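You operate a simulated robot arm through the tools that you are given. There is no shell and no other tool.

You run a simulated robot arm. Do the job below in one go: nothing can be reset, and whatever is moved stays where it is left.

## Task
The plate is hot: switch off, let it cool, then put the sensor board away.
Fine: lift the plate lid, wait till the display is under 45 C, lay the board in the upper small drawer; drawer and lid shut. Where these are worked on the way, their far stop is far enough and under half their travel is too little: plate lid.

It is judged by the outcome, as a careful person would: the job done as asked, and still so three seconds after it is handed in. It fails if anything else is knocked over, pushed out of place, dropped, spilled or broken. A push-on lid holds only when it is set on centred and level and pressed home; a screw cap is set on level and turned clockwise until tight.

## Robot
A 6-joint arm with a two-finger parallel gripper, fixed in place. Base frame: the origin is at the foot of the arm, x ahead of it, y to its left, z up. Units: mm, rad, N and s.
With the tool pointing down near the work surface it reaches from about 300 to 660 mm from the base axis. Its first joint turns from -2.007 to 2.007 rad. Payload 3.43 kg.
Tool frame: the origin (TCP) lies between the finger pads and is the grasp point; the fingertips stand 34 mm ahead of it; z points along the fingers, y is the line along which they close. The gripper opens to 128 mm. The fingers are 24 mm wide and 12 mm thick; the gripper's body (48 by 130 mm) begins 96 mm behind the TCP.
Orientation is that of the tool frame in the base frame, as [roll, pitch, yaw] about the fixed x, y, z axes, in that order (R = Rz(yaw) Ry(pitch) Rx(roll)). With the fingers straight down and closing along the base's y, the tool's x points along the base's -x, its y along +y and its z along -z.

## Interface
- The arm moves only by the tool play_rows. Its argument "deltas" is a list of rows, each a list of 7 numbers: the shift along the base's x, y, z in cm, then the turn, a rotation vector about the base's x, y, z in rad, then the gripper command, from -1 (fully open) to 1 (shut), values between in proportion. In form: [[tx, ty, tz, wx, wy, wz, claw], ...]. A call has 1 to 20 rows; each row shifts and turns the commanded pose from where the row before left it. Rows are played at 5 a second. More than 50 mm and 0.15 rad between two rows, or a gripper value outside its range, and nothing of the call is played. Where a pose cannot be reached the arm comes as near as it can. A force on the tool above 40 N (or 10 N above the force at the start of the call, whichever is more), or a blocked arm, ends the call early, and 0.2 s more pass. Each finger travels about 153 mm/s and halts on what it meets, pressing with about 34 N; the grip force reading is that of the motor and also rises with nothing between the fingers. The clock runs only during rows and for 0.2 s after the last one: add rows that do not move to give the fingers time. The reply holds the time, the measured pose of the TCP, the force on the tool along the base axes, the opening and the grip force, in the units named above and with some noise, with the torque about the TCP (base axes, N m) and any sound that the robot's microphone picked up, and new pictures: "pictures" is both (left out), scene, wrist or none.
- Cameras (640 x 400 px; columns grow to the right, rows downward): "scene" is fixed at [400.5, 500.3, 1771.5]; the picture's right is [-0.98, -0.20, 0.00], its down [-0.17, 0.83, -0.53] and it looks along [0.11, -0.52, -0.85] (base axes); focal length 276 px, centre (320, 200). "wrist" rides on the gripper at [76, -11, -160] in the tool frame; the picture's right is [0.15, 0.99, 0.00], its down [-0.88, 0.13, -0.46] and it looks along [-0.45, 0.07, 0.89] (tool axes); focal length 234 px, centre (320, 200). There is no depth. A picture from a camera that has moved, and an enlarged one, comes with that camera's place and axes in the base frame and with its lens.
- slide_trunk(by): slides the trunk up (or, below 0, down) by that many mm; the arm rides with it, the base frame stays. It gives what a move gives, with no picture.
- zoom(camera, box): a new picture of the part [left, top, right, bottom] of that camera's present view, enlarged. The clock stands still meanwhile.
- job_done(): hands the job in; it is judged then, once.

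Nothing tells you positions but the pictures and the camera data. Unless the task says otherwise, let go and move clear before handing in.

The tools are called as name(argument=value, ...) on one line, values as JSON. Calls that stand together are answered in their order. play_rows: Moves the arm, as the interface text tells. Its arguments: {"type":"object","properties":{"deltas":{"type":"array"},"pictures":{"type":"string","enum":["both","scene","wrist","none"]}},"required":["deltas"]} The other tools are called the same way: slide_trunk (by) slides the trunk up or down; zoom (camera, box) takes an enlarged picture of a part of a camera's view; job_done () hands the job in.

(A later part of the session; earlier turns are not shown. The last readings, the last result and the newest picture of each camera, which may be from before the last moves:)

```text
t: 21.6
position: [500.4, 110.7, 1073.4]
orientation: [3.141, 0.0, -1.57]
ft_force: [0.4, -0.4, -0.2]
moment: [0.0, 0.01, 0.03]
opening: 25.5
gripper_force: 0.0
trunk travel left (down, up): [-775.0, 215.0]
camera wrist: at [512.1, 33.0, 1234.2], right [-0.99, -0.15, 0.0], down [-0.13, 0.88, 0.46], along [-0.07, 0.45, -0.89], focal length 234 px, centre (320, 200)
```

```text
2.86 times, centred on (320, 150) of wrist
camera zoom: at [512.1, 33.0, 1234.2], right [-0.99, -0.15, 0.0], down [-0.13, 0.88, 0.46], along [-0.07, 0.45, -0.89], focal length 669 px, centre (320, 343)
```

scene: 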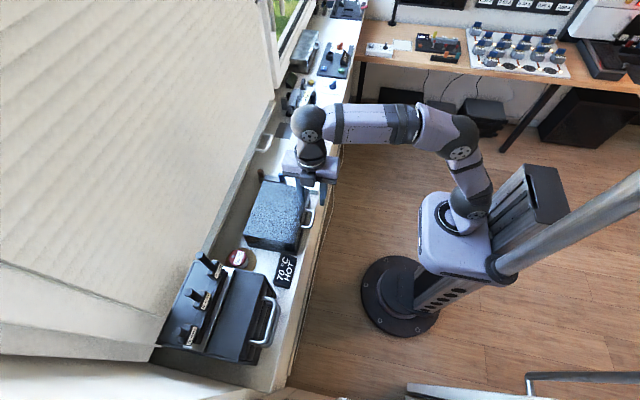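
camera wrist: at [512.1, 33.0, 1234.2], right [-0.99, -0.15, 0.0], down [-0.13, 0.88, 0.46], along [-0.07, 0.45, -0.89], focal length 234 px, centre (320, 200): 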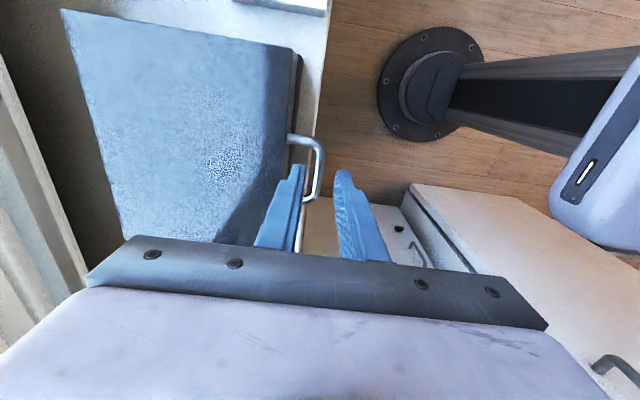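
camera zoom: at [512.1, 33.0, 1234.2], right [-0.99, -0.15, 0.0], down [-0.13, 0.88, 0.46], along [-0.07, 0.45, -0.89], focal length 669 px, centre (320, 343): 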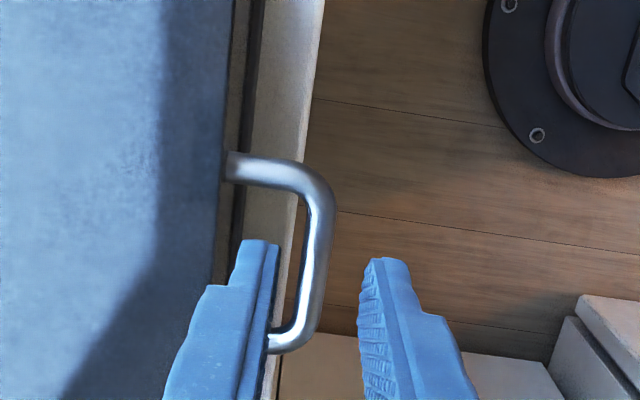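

The fingers are centred on the bar, with room to the lid front. I go down 39 mm and close on the bar.

play_rows(deltas=[[0, 0, -1.3, 0, 0, 0, 0.65], [0, 0, -1.3, 0, 0, 0, 0.65], [0, 0, -1.3, 0, 0, 0, 0.65], [0, 0, 0, 0, 0, 0, 0.8], [0, 0, 0, 0, 0, 0, 1], [0, 0, 0, 0, 0, 0, 1]], pictures="both")

zoom(camera="wrist", box=[240, 80, 400, 220])

```text
t: 22.9
position: [502.8, 108.2, 1033.9]
orientation: [-3.14, 0.0, -1.568]
ft_force: [8.8, -0.7, 0.4]
moment: [-0.07, -0.16, 1.05]
opening: 9.7
gripper_force: 43.2
trunk travel left (down, up): [-775.0, 215.0]
camera wrist: at [514.3, 31.9, 1194.5], right [-0.99, -0.15, 0.0], down [-0.13, 0.88, 0.46], along [-0.07, 0.45, -0.89], focal length 234 px, centre (320, 200)
```

scene: 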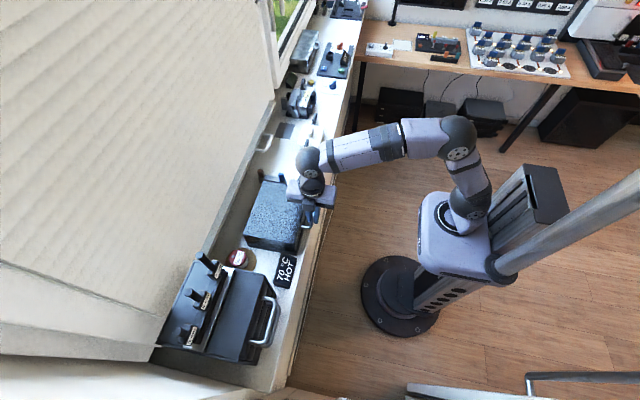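
wrist: 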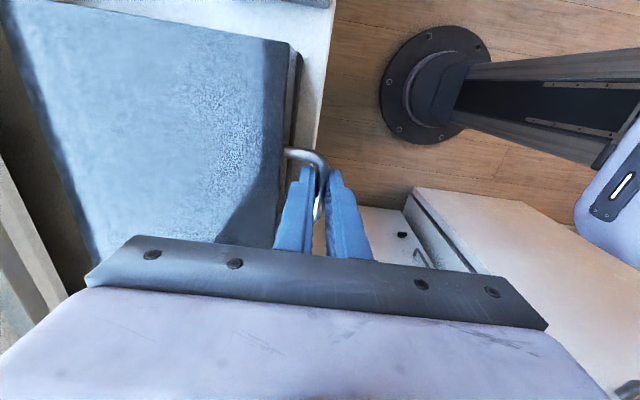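

```text
2.86 times, centred on (320, 150) of wrist
camera zoom: at [514.3, 31.9, 1194.5], right [-0.99, -0.15, 0.0], down [-0.13, 0.88, 0.46], along [-0.07, 0.45, -0.89], focal length 669 px, centre (320, 343)
```

zoom: 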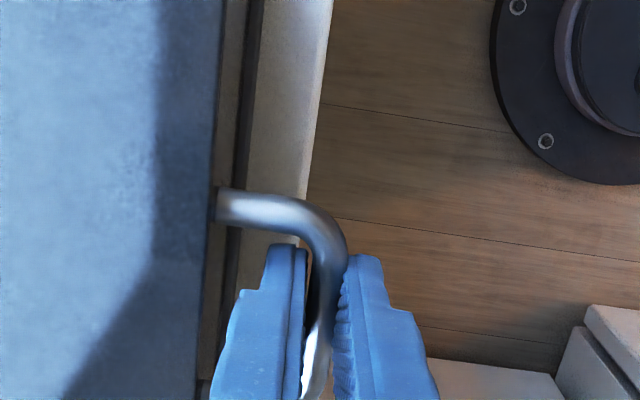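

The handle bar is held (opening 9.7 mm). I lift along an arc about the rear hinge, first about 20°, watching the forces.

play_rows(deltas=[[0.12, 0, 0.85, 0, 0, 0, 1], [0.15, 0, 0.85, 0, 0, 0, 1], [0.2, 0, 0.83, 0, 0, 0, 1], [0.22, 0, 0.83, 0, 0, 0, 1], [0.26, 0, 0.81, 0, 0, 0, 1], [0.29, 0, 0.81, 0, 0, 0, 1]], pictures="both")

```text
t: 24.4
position: [517.6, 109.0, 1082.3]
orientation: [-3.14, -0.001, -1.568]
ft_force: [17.3, -5.9, -9.2]
moment: [0.5, -0.2, 1.03]
opening: 9.4
gripper_force: 43.6
trunk travel left (down, up): [-775.0, 215.0]
camera wrist: at [530.2, 31.8, 1241.9], right [-0.99, -0.15, 0.0], down [-0.13, 0.88, 0.46], along [-0.07, 0.45, -0.89], focal length 234 px, centre (320, 200)
```

scene: 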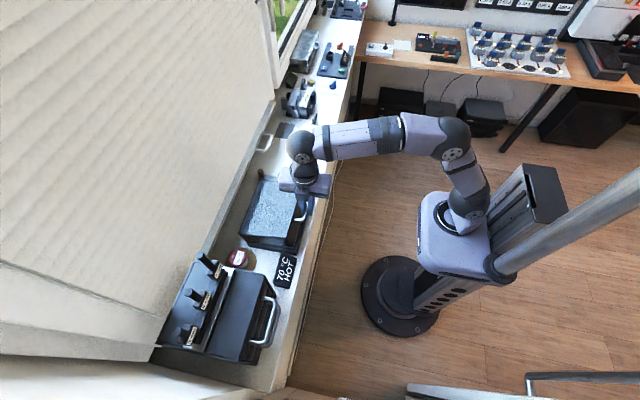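
wrist: 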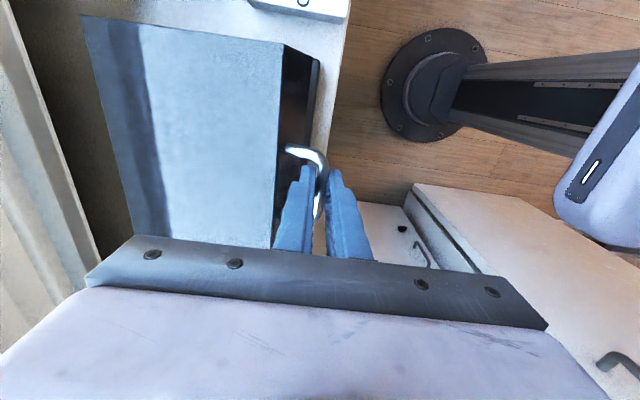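

The lid is rising freely; the arc says the hinge is near (697, 989). I continue the arc for another 30°, easing the x force.

play_rows(deltas=[[0.22, 0, -0.05, 0, 0, 0, 1], [0.78, 0, 1.53, 0, 0, 0, 1], [0.91, 0, 1.46, 0, 0, 0, 1], [1.03, 0, 1.37, 0, 0, 0, 1], [1.14, 0, 1.28, 0, 0, 0, 1], [1.26, 0, 1.18, 0, 0, 0, 1], [1.35, 0, 1.06, 0, 0, 0, 1]], pictures="both")

```text
t: 25.9
position: [571.8, 109.3, 1150.0]
orientation: [3.14, 0.002, -1.567]
ft_force: [16.1, 7.8, -23.1]
moment: [0.56, -0.25, 0.8]
opening: 9.5
gripper_force: 43.2
out of reach, approached as far as the arm can: row 7
trunk travel left (down, up): [-775.0, 215.0]
camera wrist: at [585.0, 31.7, 1309.8], right [-0.99, -0.15, 0.0], down [-0.13, 0.88, 0.46], along [-0.07, 0.45, -0.89], focal length 234 px, centre (320, 200)
```

scene: 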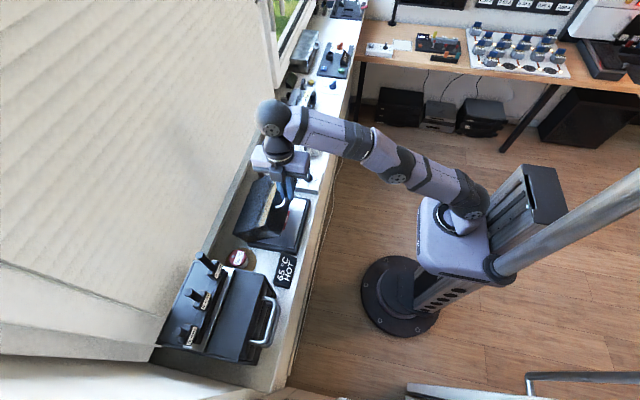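
wrist: 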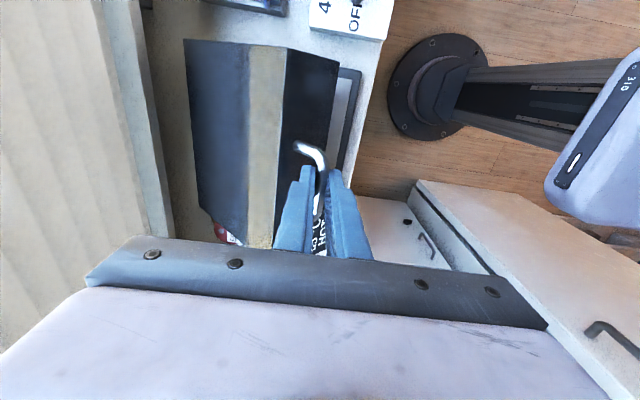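

The lid is about 40° open and the arm stretched at this trunk height. I tilt the tool forward (the bar can turn in the pads) to gain reach, keeping the bar's place.

play_rows(deltas=[[-0.12, 0, 0.0, 0, -0.1, 0, 1], [-0.12, 0, 0.0, 0, -0.1, 0, 1], [-0.12, 0, -0.03, 0, -0.1, 0, 1], [-0.12, 0, -0.05, 0, -0.1, 0, 1], [-0.12, 0, -0.05, 0, -0.1, 0, 1]], pictures="both")

```text
t: 26.3
position: [576.9, 109.6, 1154.6]
orientation: [-3.08, 0.005, -1.566]
ft_force: [10.6, 3.4, -15.4]
moment: [0.09, -0.13, 0.73]
opening: 9.4
gripper_force: 43.9
trunk travel left (down, up): [-775.0, 215.0]
stopped in row 1: the force on the tool passed its limit at 48 N (the readings are from after the stop); the commanded pose is now the measured one
camera wrist: at [578.9, 31.0, 1315.2], right [-0.99, -0.15, -0.06], down [-0.16, 0.88, 0.45], along [-0.02, 0.46, -0.89], focal length 234 px, centre (320, 200)
```

scene: 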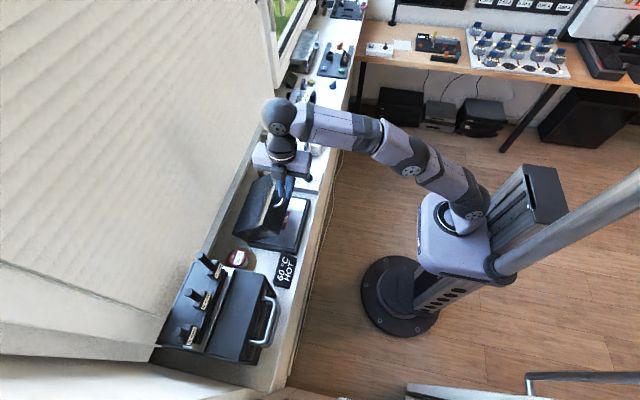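
wrist: 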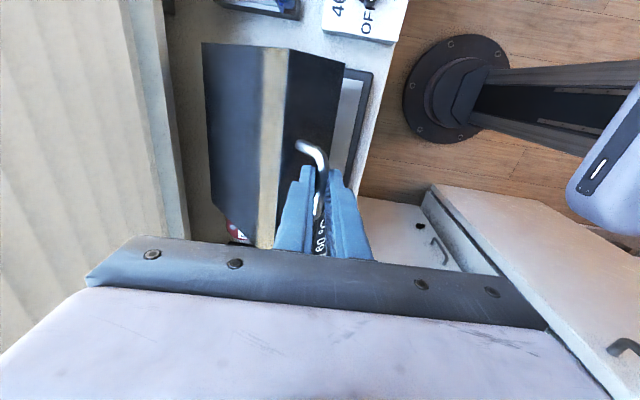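

The stop came from the hand jumping to the earlier command; the pose is now re-synced with the lid held at about 44°. I tilt on more gently.

play_rows(deltas=[[0, 0, -0.05, 0, -0.07, 0, 1], [-0.08, 0, 0.0, 0, -0.07, 0, 1], [-0.08, 0, 0, 0, -0.07, 0, 1], [-0.08, 0, -0.02, 0, -0.07, 0, 1], [-0.08, 0, -0.03, 0, -0.07, 0, 1]], pictures="none")

```text
t: 27.5
position: [571.0, 108.3, 1157.8]
orientation: [-2.731, 0.003, -1.567]
ft_force: [9.1, 5.9, -14.1]
moment: [0.24, 0.04, 0.48]
opening: 9.2
gripper_force: 42.7
trunk travel left (down, up): [-775.0, 215.0]
```

Tilted about 23°, the lid follows well. I continue the arc in 5° steps while tilting a little more.

play_rows(deltas=[[0.66, 0, 0.48, 0, -0.03, 0, 1], [0.68, 0, 0.46, 0, -0.03, 0, 1], [0.71, 0, 0.42, 0, -0.03, 0, 1], [0.73, 0, 0.4, 0, -0.03, 0, 1], [0.75, 0, 0.35, 0, -0.03, 0, 1], [0.76, 0, 0.33, 0, -0.03, 0, 1]], pictures="both")

```text
t: 28.9
position: [614.3, 108.1, 1180.3]
orientation: [-2.55, 0.003, -1.565]
ft_force: [4.7, 7.8, -15.2]
moment: [0.65, 0.22, 0.18]
opening: 9.6
gripper_force: 42.8
trunk travel left (down, up): [-775.0, 215.0]
camera wrist: at [534.9, 31.0, 1319.8], right [-0.82, -0.15, -0.55], down [-0.37, 0.88, 0.31], along [0.44, 0.45, -0.77], focal length 234 px, centre (320, 200)
```

scene: 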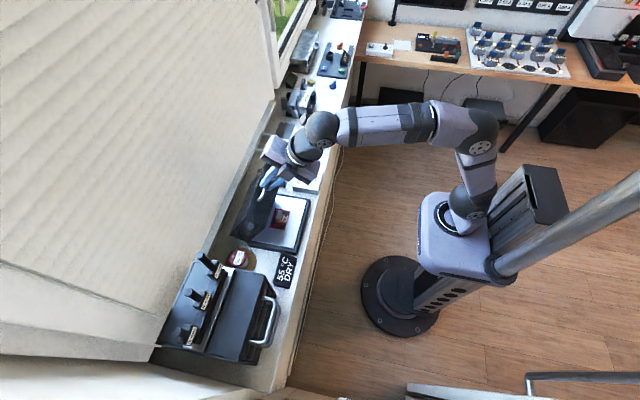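
wrist: 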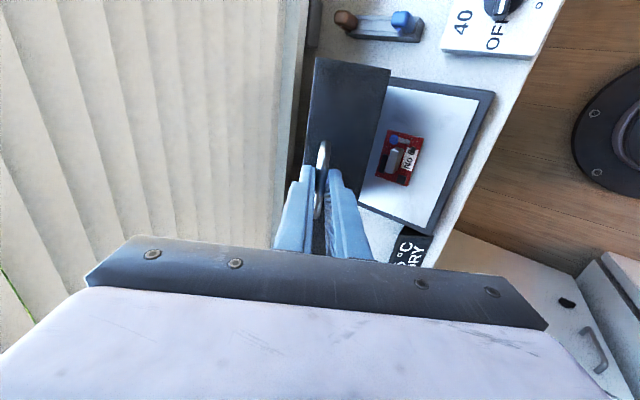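

The lid is about 58° open and the red sensor board lies on the plate; the display shows 55 °C. I carry on opening toward the far stop.

play_rows(deltas=[[0.77, 0, 0.29, 0, -0.03, 0, 1], [0.78, 0, 0.26, 0, -0.03, 0, 1], [0.79, 0, 0.22, 0, -0.03, 0, 1], [0.8, 0, 0.19, 0, -0.03, 0, 1], [0.8, 0, 0.15, 0, -0.03, 0, 1]], pictures="scene")

zoom(camera="scene", box=[200, 100, 360, 300])

```text
t: 30.1
position: [653.3, 108.8, 1189.6]
orientation: [-2.403, 0.0, -1.565]
ft_force: [1.3, 8.9, -21.7]
moment: [0.5, 0.41, -0.62]
opening: 9.5
gripper_force: 43.1
trunk travel left (down, up): [-775.0, 215.0]
```

scene: 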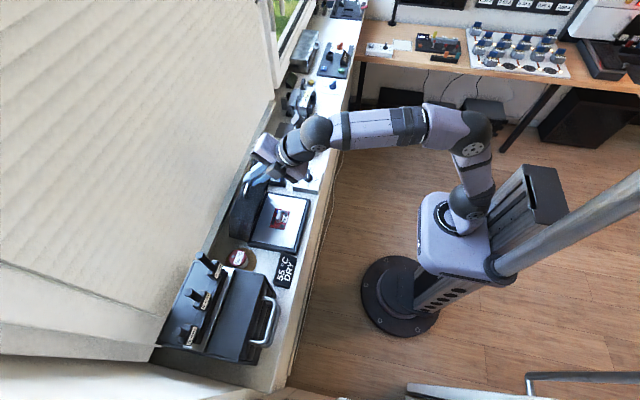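

```text
2.00 times, centred on (280, 200) of scene
camera zoom: at [400.5, 500.3, 1771.5], right [-0.98, -0.2, 0.0], down [-0.17, 0.83, -0.53], along [0.11, -0.52, -0.85], focal length 552 px, centre (400, 200)
```

zoom: 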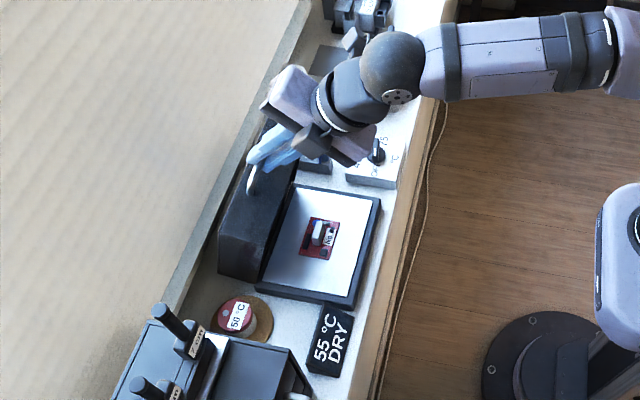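

The lid is now about 70° open. I push a bit further to find its far stop.

play_rows(deltas=[[0.8, 0, 0.1, 0, -0.02, 0, 1], [0.8, 0, 0.08, 0, -0.02, 0, 1], [0.8, 0, 0.04, 0, -0.02, 0, 1], [0.8, 0, 0.0, 0, -0.02, 0, 1]], pictures="scene")

zoom(camera="scene", box=[200, 100, 360, 300])

```text
t: 31.1
position: [685.2, 108.6, 1189.0]
orientation: [-2.33, -0.001, -1.566]
ft_force: [-2.0, 6.3, -23.5]
moment: [0.6, 0.55, -0.82]
opening: 9.3
gripper_force: 43.4
trunk travel left (down, up): [-775.0, 215.0]
```

scene: 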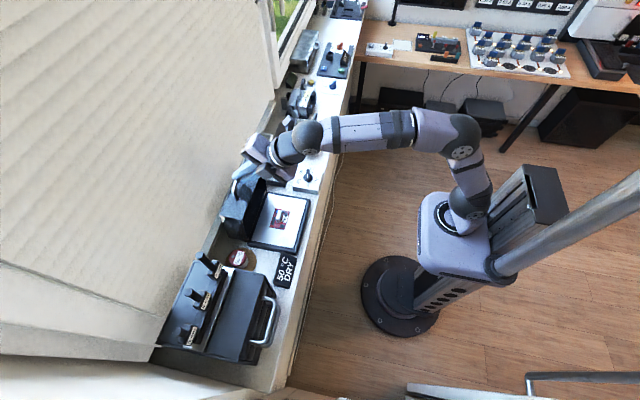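

```text
2.00 times, centred on (280, 200) of scene
camera zoom: at [400.5, 500.3, 1771.5], right [-0.98, -0.2, 0.0], down [-0.17, 0.83, -0.53], along [0.11, -0.52, -0.85], focal length 552 px, centre (400, 200)
```

zoom: 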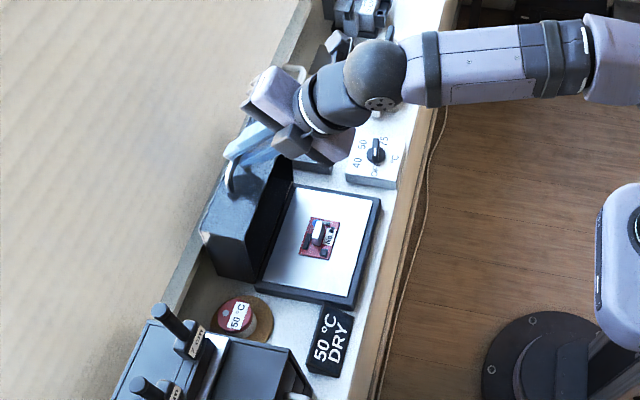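

The lid is close to vertical (about 80°) and the display reads 50 °C. I continue a little to feel for the stop.

play_rows(deltas=[[0.7, 0, -0.06, 0, 0, 0, 1], [0.7, 0, -0.08, 0, 0, 0, 1], [0.7, 0, -0.1, 0, 0, 0, 1]], pictures="scene")

zoom(camera="scene", box=[200, 100, 360, 300])

```text
t: 31.7
position: [689.8, 108.3, 1190.9]
orientation: [-2.341, 0.006, -1.568]
ft_force: [-16.2, 1.8, 2.4]
moment: [0.22, 0.34, -1.03]
opening: 9.6
gripper_force: 43.2
trunk travel left (down, up): [-775.0, 215.0]
stopped in row 3: the force on the tool passed its limit at 42 N (the readings are from after the stop); the commanded pose is now the measured one
```

scene: 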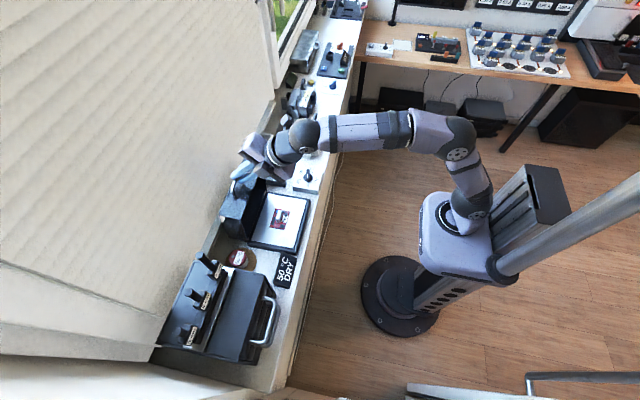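

```text
2.00 times, centred on (280, 200) of scene
camera zoom: at [400.5, 500.3, 1771.5], right [-0.98, -0.2, 0.0], down [-0.17, 0.83, -0.53], along [0.11, -0.52, -0.85], focal length 552 px, centre (400, 200)
```

zoom: 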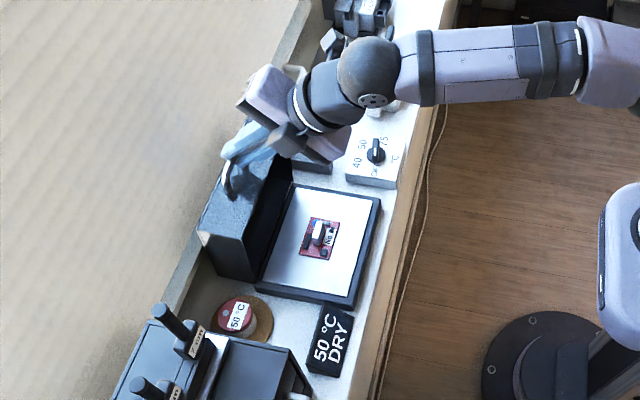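

The lid has reached its far stop (about 82°). I open the fingers a little and watch whether it stays, then back out along the tool axis.

play_rows(deltas=[[0, 0, 0, 0, 0, 0, 0.7], [0, 0, 0, 0, 0, 0, 0.6], [-0.7, 0, 0.7, 0, 0, 0, 0.6], [-1.4, 0, 1.4, 0, 0, 0, 0.6], [-2.1, 0, 2.1, 0, 0, 0, 0.6], [-2.1, 0, 2.1, 0, 0, 0, 0.6]], pictures="both")

zoom(camera="scene", box=[200, 100, 360, 300])

```text
t: 33.1
position: [630.8, 108.3, 1251.4]
orientation: [-2.341, 0.0, -1.566]
ft_force: [-0.1, 0.7, 0.7]
moment: [0.0, -0.01, 0.03]
opening: 25.7
gripper_force: 0.1
trunk travel left (down, up): [-775.0, 215.0]
camera wrist: at [524.5, 31.1, 1371.6], right [-0.69, -0.15, -0.71], down [-0.42, 0.88, 0.22], along [0.59, 0.45, -0.67], focal length 234 px, centre (320, 200)
```

scene: 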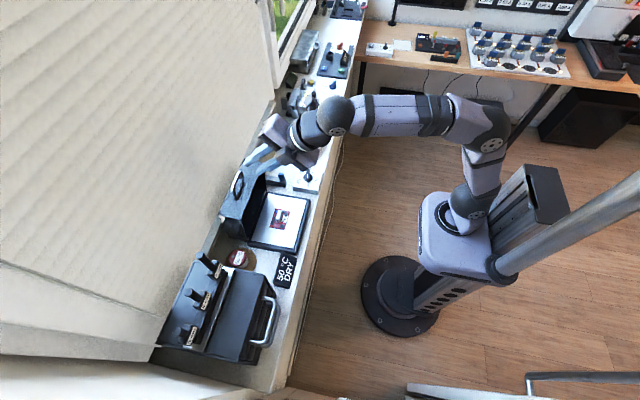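
wrist: 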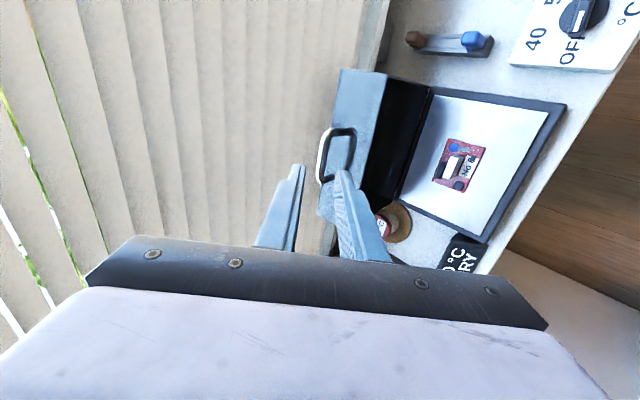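

```text
2.00 times, centred on (280, 200) of scene
camera zoom: at [400.5, 500.3, 1771.5], right [-0.98, -0.2, 0.0], down [-0.17, 0.83, -0.53], along [0.11, -0.52, -0.85], focal length 552 px, centre (400, 200)
```

zoom: 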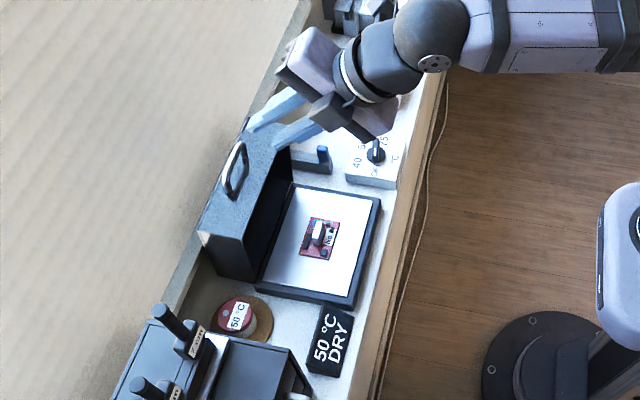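

The lid stays open by itself. I look closely at the board and the rest of the area now.

zoom(camera="wrist", box=[380, 80, 580, 280])

zoom(camera="scene", box=[255, 185, 325, 255])

```text
2.00 times, centred on (480, 180) of wrist
camera zoom: at [524.5, 31.1, 1371.6], right [-0.69, -0.15, -0.71], down [-0.42, 0.88, 0.22], along [0.59, 0.45, -0.67], focal length 468 px, centre (0, 240)
```

zoom: 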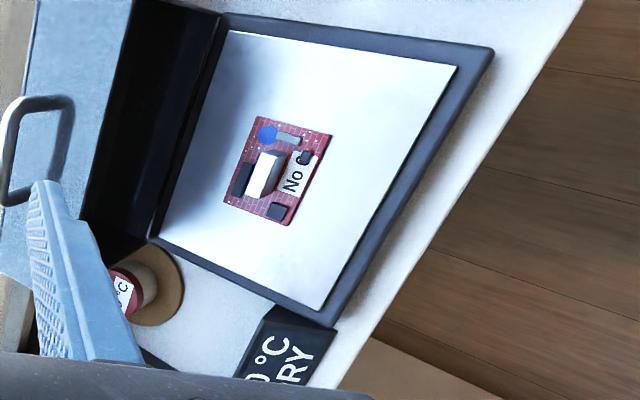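

```text
5.71 times, centred on (290, 220) of scene
camera zoom: at [400.5, 500.3, 1771.5], right [-0.98, -0.2, 0.0], down [-0.17, 0.83, -0.53], along [0.11, -0.52, -0.85], focal length 1577 px, centre (491, 86)
```

zoom: 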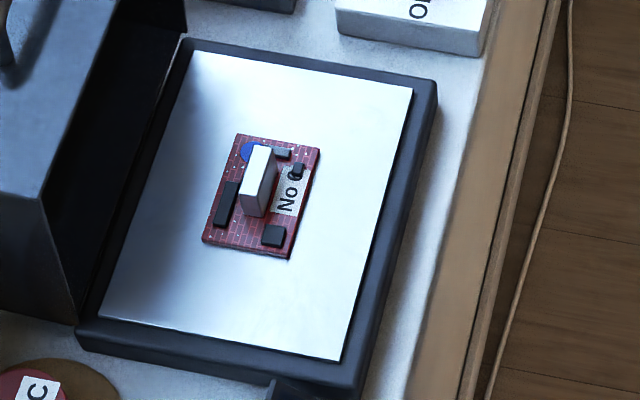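

The board carries an upright white block that can serve as a grip; it sits near (610, 116). While the plate cools I go to look at the drawer unit's front, turning the tool so that the camera looks forward.

play_rows(deltas=[[-2.3, 0, 0, 0.1025, 0, -0.0994, 0.6], [-2.3, 0, 0, 0.1025, 0, -0.0994, 0.2], [-2.3, 0, 0, 0.1025, 0, -0.0994, -0.2], [-2.3, 0.5, 0, 0.1025, 0, -0.0994, -0.5], [-2.3, 2.4, 0, 0.1025, 0, -0.0994, -1], [-2.3, 2.4, 0, 0.1025, 0, -0.0994, -1], [-2.3, 2.4, 0, 0.1025, 0, -0.0994, -1], [-2.3, 2.4, 0, 0.1025, 0, -0.0994, -1], [-2.3, 2.4, 0, 0.1025, 0, -0.0994, -1], [-2.3, 2.4, 0, 0.1025, 0, -0.0994, -1], [-2.3, 2.4, 0, 0.1025, 0, -0.0994, -1]], pictures="both")

zoom(camera="wrist", box=[200, 60, 520, 260])

```text
t: 35.5
position: [377.7, 282.5, 1251.4]
orientation: [-3.139, 0.801, -3.14]
ft_force: [-0.4, -0.7, 0.6]
moment: [-0.02, -0.02, 0.0]
opening: 127.7
gripper_force: 0.0
trunk travel left (down, up): [-775.0, 215.0]
camera wrist: at [209.8, 270.3, 1308.1], right [-0.1, 0.99, -0.11], down [0.28, 0.13, 0.95], along [0.95, 0.07, -0.29], focal length 234 px, centre (320, 200)
```

scene: 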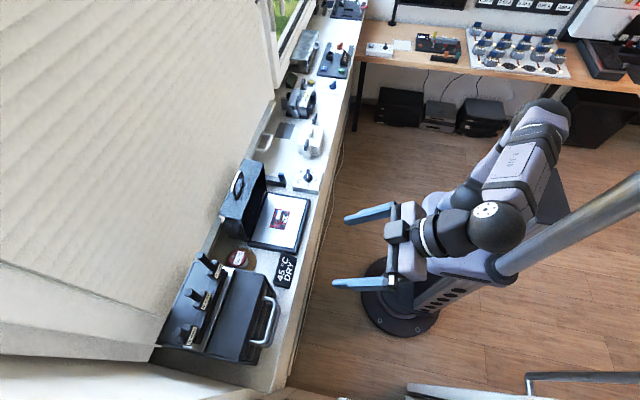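
wrist: 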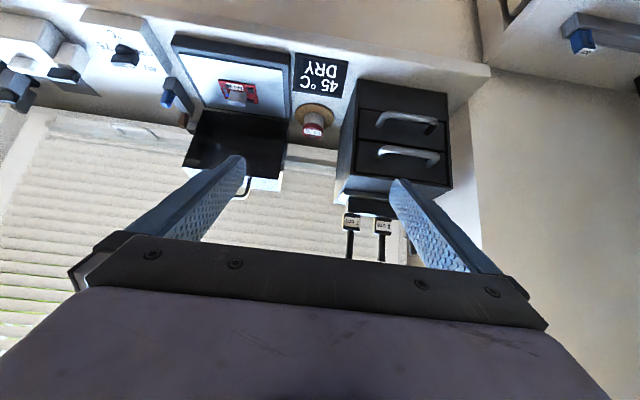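

```text
2.00 times, centred on (360, 160) of wrist
camera zoom: at [209.8, 270.3, 1308.1], right [-0.1, 0.99, -0.11], down [0.28, 0.13, 0.95], along [0.95, 0.07, -0.29], focal length 468 px, centre (240, 280)
```

zoom: 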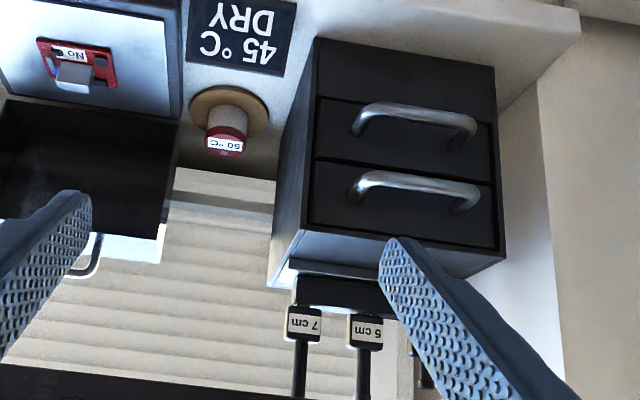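

The drawer unit has two drawers: the upper handle is at about (525, 427, 1100), the lower one 57 mm beneath. The display shows 45 °C. I turn the tool so the fingers close across the handle bar and come in front of the upper handle.

play_rows(deltas=[[0.79, 1.31, 0, -0.1025, 0, 0.0994, 0], [0.79, 1.31, 0, -0.1025, 0, 0.0994, 0.6], [0.79, 1.31, -1.0, -0.1025, 0, 0.0994, 0.6], [0.79, 1.31, -1.0, -0.1025, 0, 0.0994, 0.6], [0.79, 1.31, -1.0, -0.1025, 0, 0.0994, 0.6], [0.79, 1.31, -1.0, -0.1025, 0, 0.0994, 0.6], [0.79, 1.31, -1.0, -0.1025, 0, 0.0994, 0.6], [0.79, 1.31, -1.0, -0.1025, 0, 0.0994, 0.6], [0.79, 1.31, -1.0, -0.1025, 0, 0.0994, 0.6], [0.79, 1.31, -1.0, -0.1025, 0, 0.0994, 0.6], [0.79, 1.31, -1.0, -0.1025, 0, 0.0994, 0.6], [0, 0, 0, 0, 0, 0, 0.6]], pictures="both")

zoom(camera="wrist", box=[200, 60, 440, 260])

zoom(camera="scene", box=[150, 220, 350, 380])

```text
t: 38.1
position: [464.6, 425.8, 1160.7]
orientation: [-2.344, 0.0, -1.565]
ft_force: [0.3, -0.1, -0.9]
moment: [0.02, 0.01, -0.02]
opening: 25.7
gripper_force: 0.1
trunk travel left (down, up): [-775.0, 215.0]
camera wrist: at [358.8, 349.1, 1280.0], right [-0.69, -0.15, -0.71], down [-0.42, 0.88, 0.22], along [0.59, 0.45, -0.67], focal length 234 px, centre (320, 200)
```

scene: 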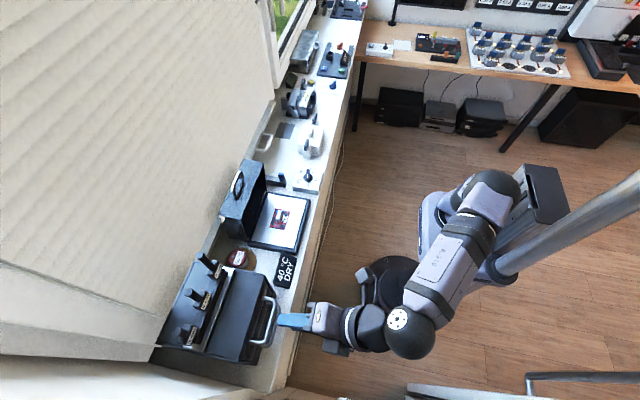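
wrist: 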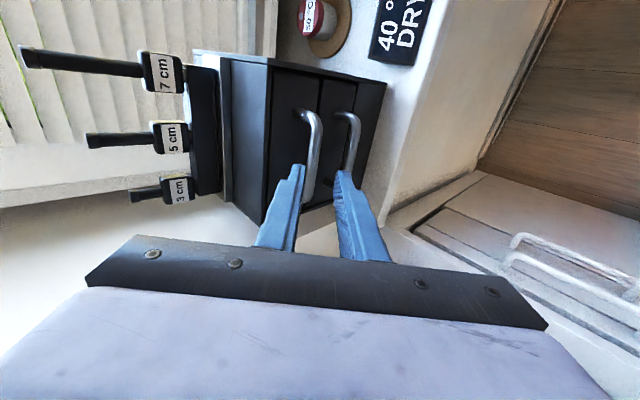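

```text
2.00 times, centred on (320, 160) of wrist
camera zoom: at [358.8, 349.1, 1280.0], right [-0.69, -0.15, -0.71], down [-0.42, 0.88, 0.22], along [0.59, 0.45, -0.67], focal length 468 px, centre (320, 280)
```

zoom: 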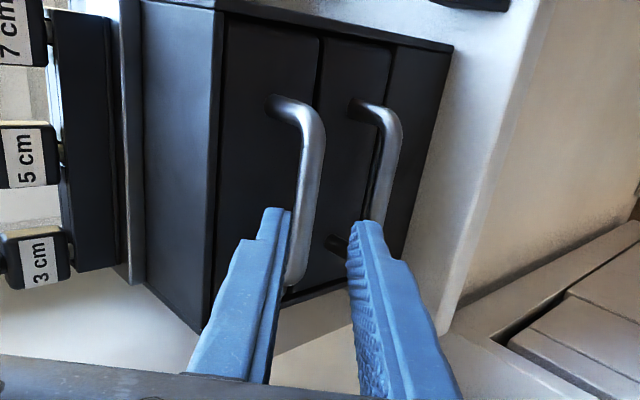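

```text
2.50 times, centred on (250, 300) of scene
camera zoom: at [400.5, 500.3, 1771.5], right [-0.98, -0.2, 0.0], down [-0.17, 0.83, -0.53], along [0.11, -0.52, -0.85], focal length 690 px, centre (495, -50)
```

zoom: 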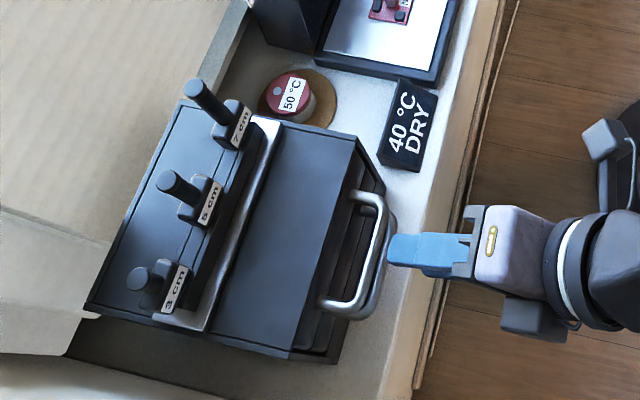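

The display reads 40 °C, already under 45. The upper handle bar sits near (530, 431, 1103); I advance along the tool axis to straddle it and close.

play_rows(deltas=[[0.25, 0.5, 0.26, 0, 0, 0, 0.6], [1.5, 0, -1.46, 0, 0, 0, 0.6], [1.5, 0, -1.46, 0, 0, 0, 0.6], [1.5, 0, -1.46, 0, 0, 0, 0.6], [0, 0, 0, 0, 0, 0, 0.6]], pictures="wrist")

zoom(camera="wrist", box=[220, 80, 420, 240])

```text
t: 39.3
position: [513.4, 430.2, 1120.3]
orientation: [-2.339, 0.0, -1.567]
ft_force: [-0.5, -0.1, 0.1]
moment: [0.02, 0.01, 0.0]
opening: 25.4
gripper_force: 0.0
trunk travel left (down, up): [-775.0, 215.0]
camera wrist: at [406.6, 352.6, 1239.0], right [-0.69, -0.15, -0.71], down [-0.42, 0.88, 0.22], along [0.59, 0.45, -0.67], focal length 234 px, centre (320, 200)
```

wrist: 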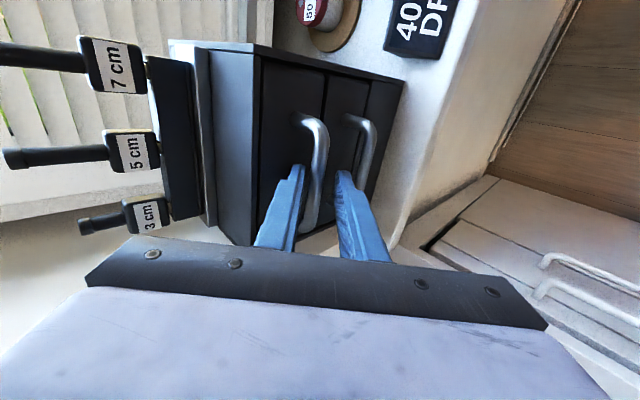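

```text
2.50 times, centred on (320, 160) of wrist
camera zoom: at [406.6, 352.6, 1239.0], right [-0.69, -0.15, -0.71], down [-0.42, 0.88, 0.22], along [0.59, 0.45, -0.67], focal length 585 px, centre (320, 300)
```

zoom: 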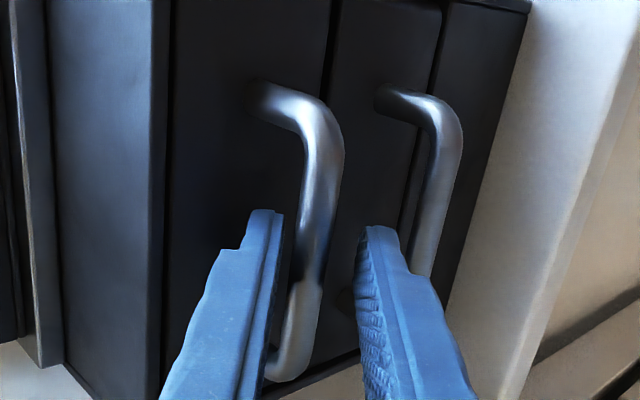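

The bar is between the fingers. I close on it and then pull the drawer toward the robot gently.

play_rows(deltas=[[0, 0, 0, 0, 0, 0, 0.8], [0, 0, 0, 0, 0, 0, 1], [0, 0, 0, 0, 0, 0, 1], [0, 0, 0, 0, 0, 0, 1]], pictures="wrist")

zoom(camera="wrist", box=[220, 80, 420, 240])

```text
t: 40.3
position: [512.5, 429.1, 1120.9]
orientation: [-2.338, 0.001, -1.566]
ft_force: [0.4, 2.2, 11.4]
moment: [-0.57, -0.14, 0.22]
opening: 11.5
gripper_force: 45.8
trunk travel left (down, up): [-775.0, 215.0]
camera wrist: at [405.7, 352.3, 1240.4], right [-0.69, -0.15, -0.71], down [-0.42, 0.88, 0.22], along [0.59, 0.45, -0.67], focal length 234 px, centre (320, 200)
```

wrist: 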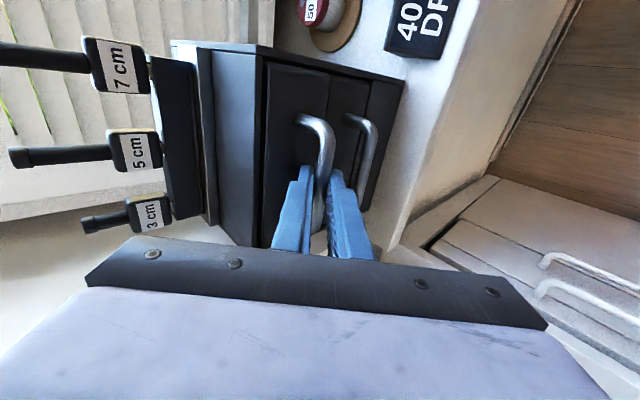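

```text
2.50 times, centred on (320, 160) of wrist
camera zoom: at [405.7, 352.3, 1240.4], right [-0.69, -0.15, -0.71], down [-0.42, 0.88, 0.22], along [0.59, 0.45, -0.67], focal length 585 px, centre (320, 300)
```

zoom: 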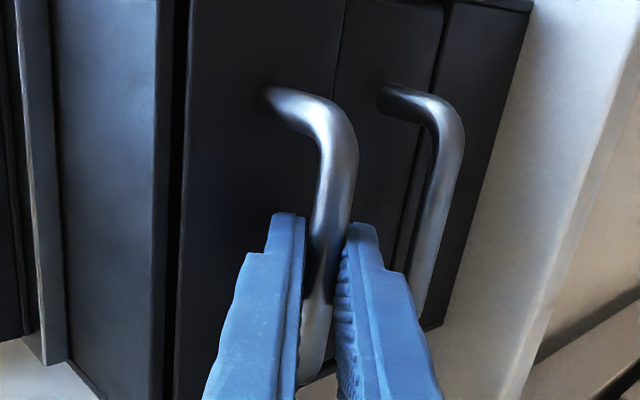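

The upper handle is gripped (the fingers centred it). I pull straight toward -x by 90 mm in small steps.

play_rows(deltas=[[-1, 0, 0, 0, 0, 0, 1], [-1, 0, 0, 0, 0, 0, 1], [-1, 0, 0, 0, 0, 0, 1], [-1, 0, 0, 0, 0, 0, 1], [-1, 0, 0, 0, 0, 0, 1], [-1, 0, 0, 0, 0, 0, 1], [-1, 0, 0, 0, 0, 0, 1], [-1, 0, 0, 0, 0, 0, 1], [-1, 0, 0, 0, 0, 0, 1]], pictures="both")

zoom(camera="scene", box=[150, 220, 350, 380])

```text
t: 42.3
position: [423.0, 429.8, 1121.3]
orientation: [-2.338, 0.003, -1.565]
ft_force: [1.1, 5.4, 18.2]
moment: [-0.09, -0.19, 0.63]
opening: 11.4
gripper_force: 44.7
trunk travel left (down, up): [-775.0, 215.0]
camera wrist: at [315.3, 352.0, 1240.2], right [-0.69, -0.15, -0.71], down [-0.42, 0.88, 0.23], along [0.59, 0.46, -0.66], focal length 234 px, centre (320, 200)
```

scene: 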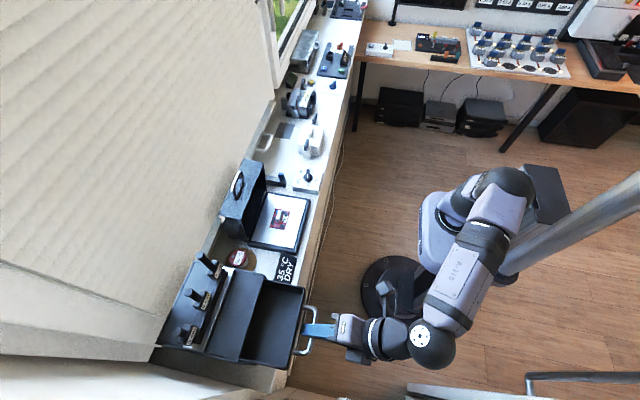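
wrist: 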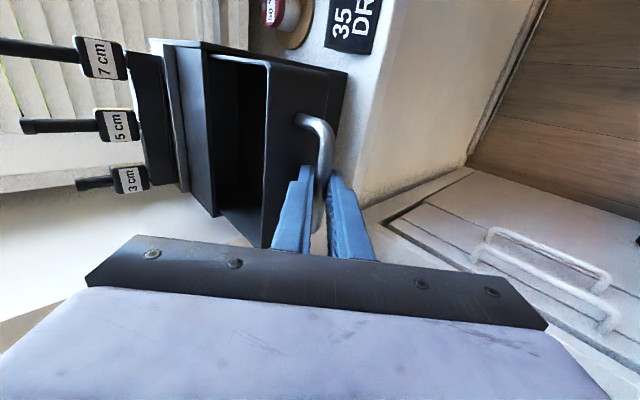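

```text
2.50 times, centred on (250, 300) of scene
camera zoom: at [400.5, 500.3, 1771.5], right [-0.98, -0.2, 0.0], down [-0.17, 0.83, -0.53], along [0.11, -0.52, -0.85], focal length 690 px, centre (495, -50)
```

zoom: 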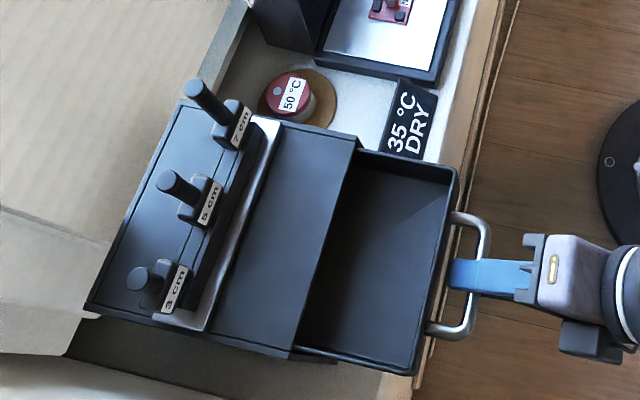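

The drawer is open 90 mm, its inside is empty, and the display reads 35 °C. To bring the inside within easy reach I pull another 30 mm.

play_rows(deltas=[[-0.8, 0, 0, 0, 0, 0, 1], [-0.8, 0, 0, 0, 0, 0, 1], [-0.8, 0, 0, 0, 0, 0, 1], [-0.6, 0, 0, 0, 0, 0, 1]], pictures="both")

zoom(camera="scene", box=[150, 220, 350, 380])

```text
t: 43.3
position: [392.7, 430.2, 1121.6]
orientation: [-2.337, 0.003, -1.569]
ft_force: [2.5, 3.7, 18.0]
moment: [0.15, -0.17, 0.87]
opening: 11.3
gripper_force: 44.7
trunk travel left (down, up): [-775.0, 215.0]
camera wrist: at [285.5, 352.3, 1240.2], right [-0.69, -0.15, -0.71], down [-0.42, 0.88, 0.22], along [0.59, 0.45, -0.66], focal length 234 px, centre (320, 200)
```

scene: 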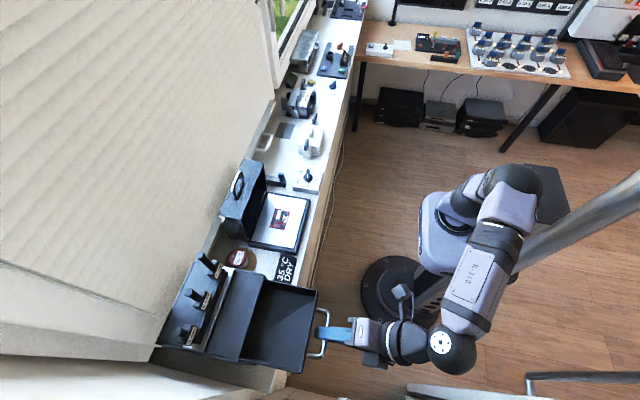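
wrist: 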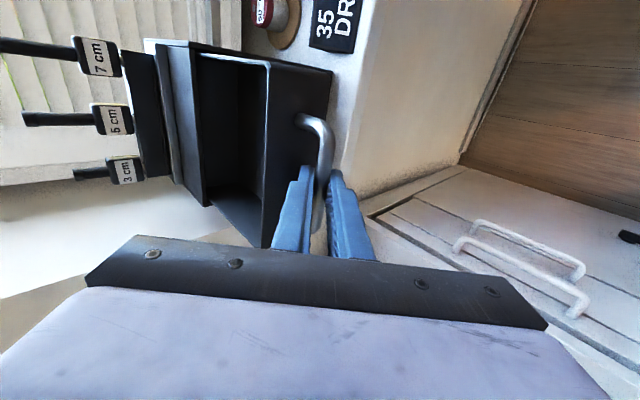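

```text
2.50 times, centred on (250, 300) of scene
camera zoom: at [400.5, 500.3, 1771.5], right [-0.98, -0.2, 0.0], down [-0.17, 0.83, -0.53], along [0.11, -0.52, -0.85], focal length 690 px, centre (495, -50)
```

zoom: 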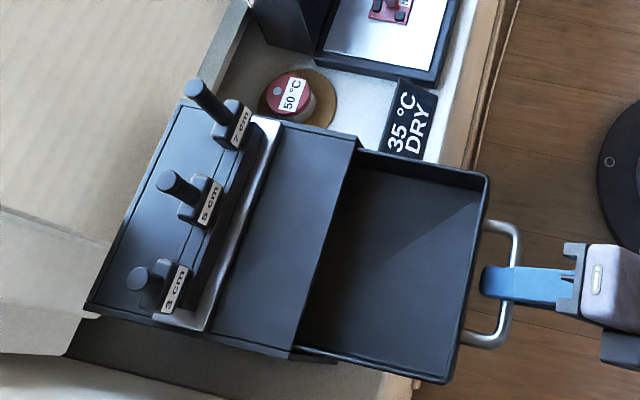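

The drawer is open 120 mm. I let go of its handle, back out, bring the tool upright again and move over the plate to look at the board from close by.

play_rows(deltas=[[0, 0, 0, 0, 0, 0, 0.7], [0, 0, 0, 0, 0, 0, 0.6], [-0.7, 0, 0.7, 0, 0, 0, 0.6], [-1.1, 0, 1.1, 0, 0, 0, 0.6], [-1.4, 0, 1.4, 0, 0, 0, 0.6], [-1.4, 0, 1.4, 0, 0, 0, 0.6], [0, -3, 0.5, 0, 0.1337, 0, 0.4], [0, -3, 0.5, 0, 0.1337, 0, 0.2], [0, -3, 0.5, 0, 0.1337, 0, 0], [0, -3, 0.5, 0, 0.1337, 0, -0.2], [0, -3, 0.5, 0, 0.1337, 0, -0.4], [0, -3, 0.5, 0, 0.1337, 0, -0.4]], pictures="scene")

play_rows(deltas=[[2, -1.25, 0, 0, 0, -0.1432, -0.4], [2, -1.25, 0, 0, 0, -0.1432, -0.4], [2, -1.25, 0, 0, 0, -0.1432, -0.4], [2, -1.25, 0, 0, 0, -0.1432, -0.4], [2, -1.25, -0.5, 0, 0, -0.1432, -0.4], [2, -1.25, -0.5, 0, 0, -0.1432, -0.4], [2, -1.25, -0.5, 0, 0, -0.1432, -0.4], [2, -1.25, -0.5, 0, 0, -0.1432, -0.4], [2, -1.25, -0.5, 0, 0, -0.1432, -0.4], [2, -1.25, -0.5, 0, 0, -0.1432, -0.4], [2, -1.25, -0.5, 0, 0, -0.1432, -0.4]], pictures="both")

zoom(camera="wrist", box=[220, 80, 420, 240])

zoom(camera="scene", box=[150, 220, 350, 380])

```text
t: 45.9
position: [348.2, 248.7, 1194.2]
orientation: [3.136, 0.004, -1.568]
ft_force: [1.1, -0.7, 0.2]
moment: [0.0, -0.01, 0.01]
opening: 89.6
gripper_force: 0.1
trunk travel left (down, up): [-775.0, 215.0]
```

scene: 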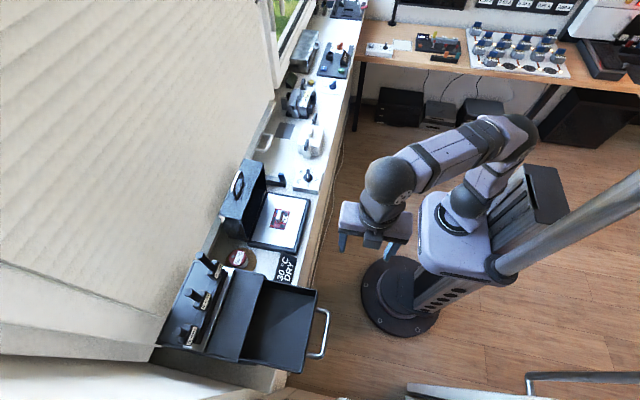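

```text
t: 48.3
position: [562.4, 111.8, 1157.0]
orientation: [3.14, 0.001, 3.135]
ft_force: [-0.9, -1.0, -0.2]
moment: [-0.04, -0.02, -0.01]
opening: 89.8
gripper_force: 0.0
out of reach, approached as far as the arm can: row 11
trunk travel left (down, up): [-775.0, 215.0]
camera wrist: at [485.3, 98.9, 1317.1], right [-0.14, 0.99, 0.0], down [0.88, 0.12, 0.46], along [0.45, 0.07, -0.89], focal length 234 px, centre (320, 200)
```

scene: 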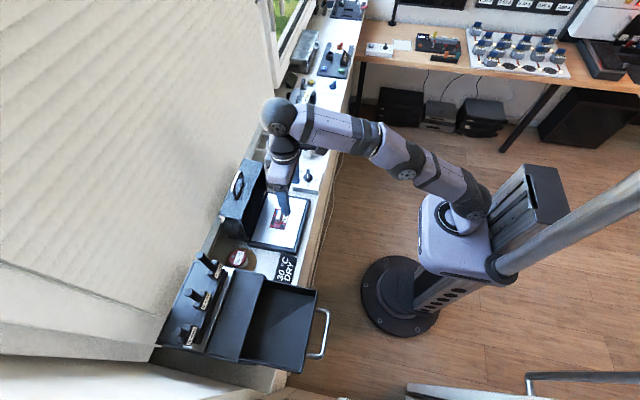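
wrist: 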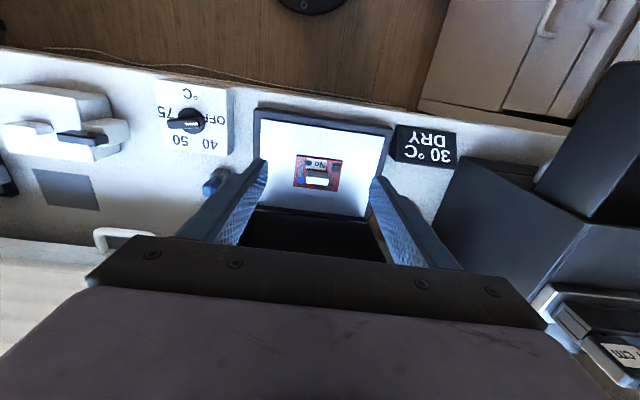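

```text
2.50 times, centred on (320, 160) of wrist
camera zoom: at [485.3, 98.9, 1317.1], right [-0.14, 0.99, 0.0], down [0.88, 0.12, 0.46], along [0.45, 0.07, -0.89], focal length 585 px, centre (320, 300)
```

zoom: 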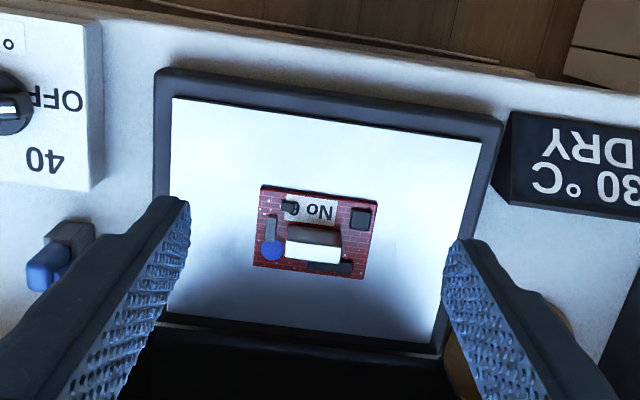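

```text
2.50 times, centred on (250, 300) of scene
camera zoom: at [400.5, 500.3, 1771.5], right [-0.98, -0.2, 0.0], down [-0.17, 0.83, -0.53], along [0.11, -0.52, -0.85], focal length 690 px, centre (495, -50)
```

zoom: 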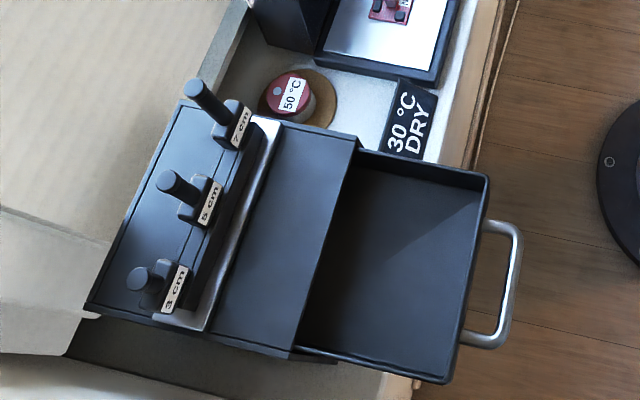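

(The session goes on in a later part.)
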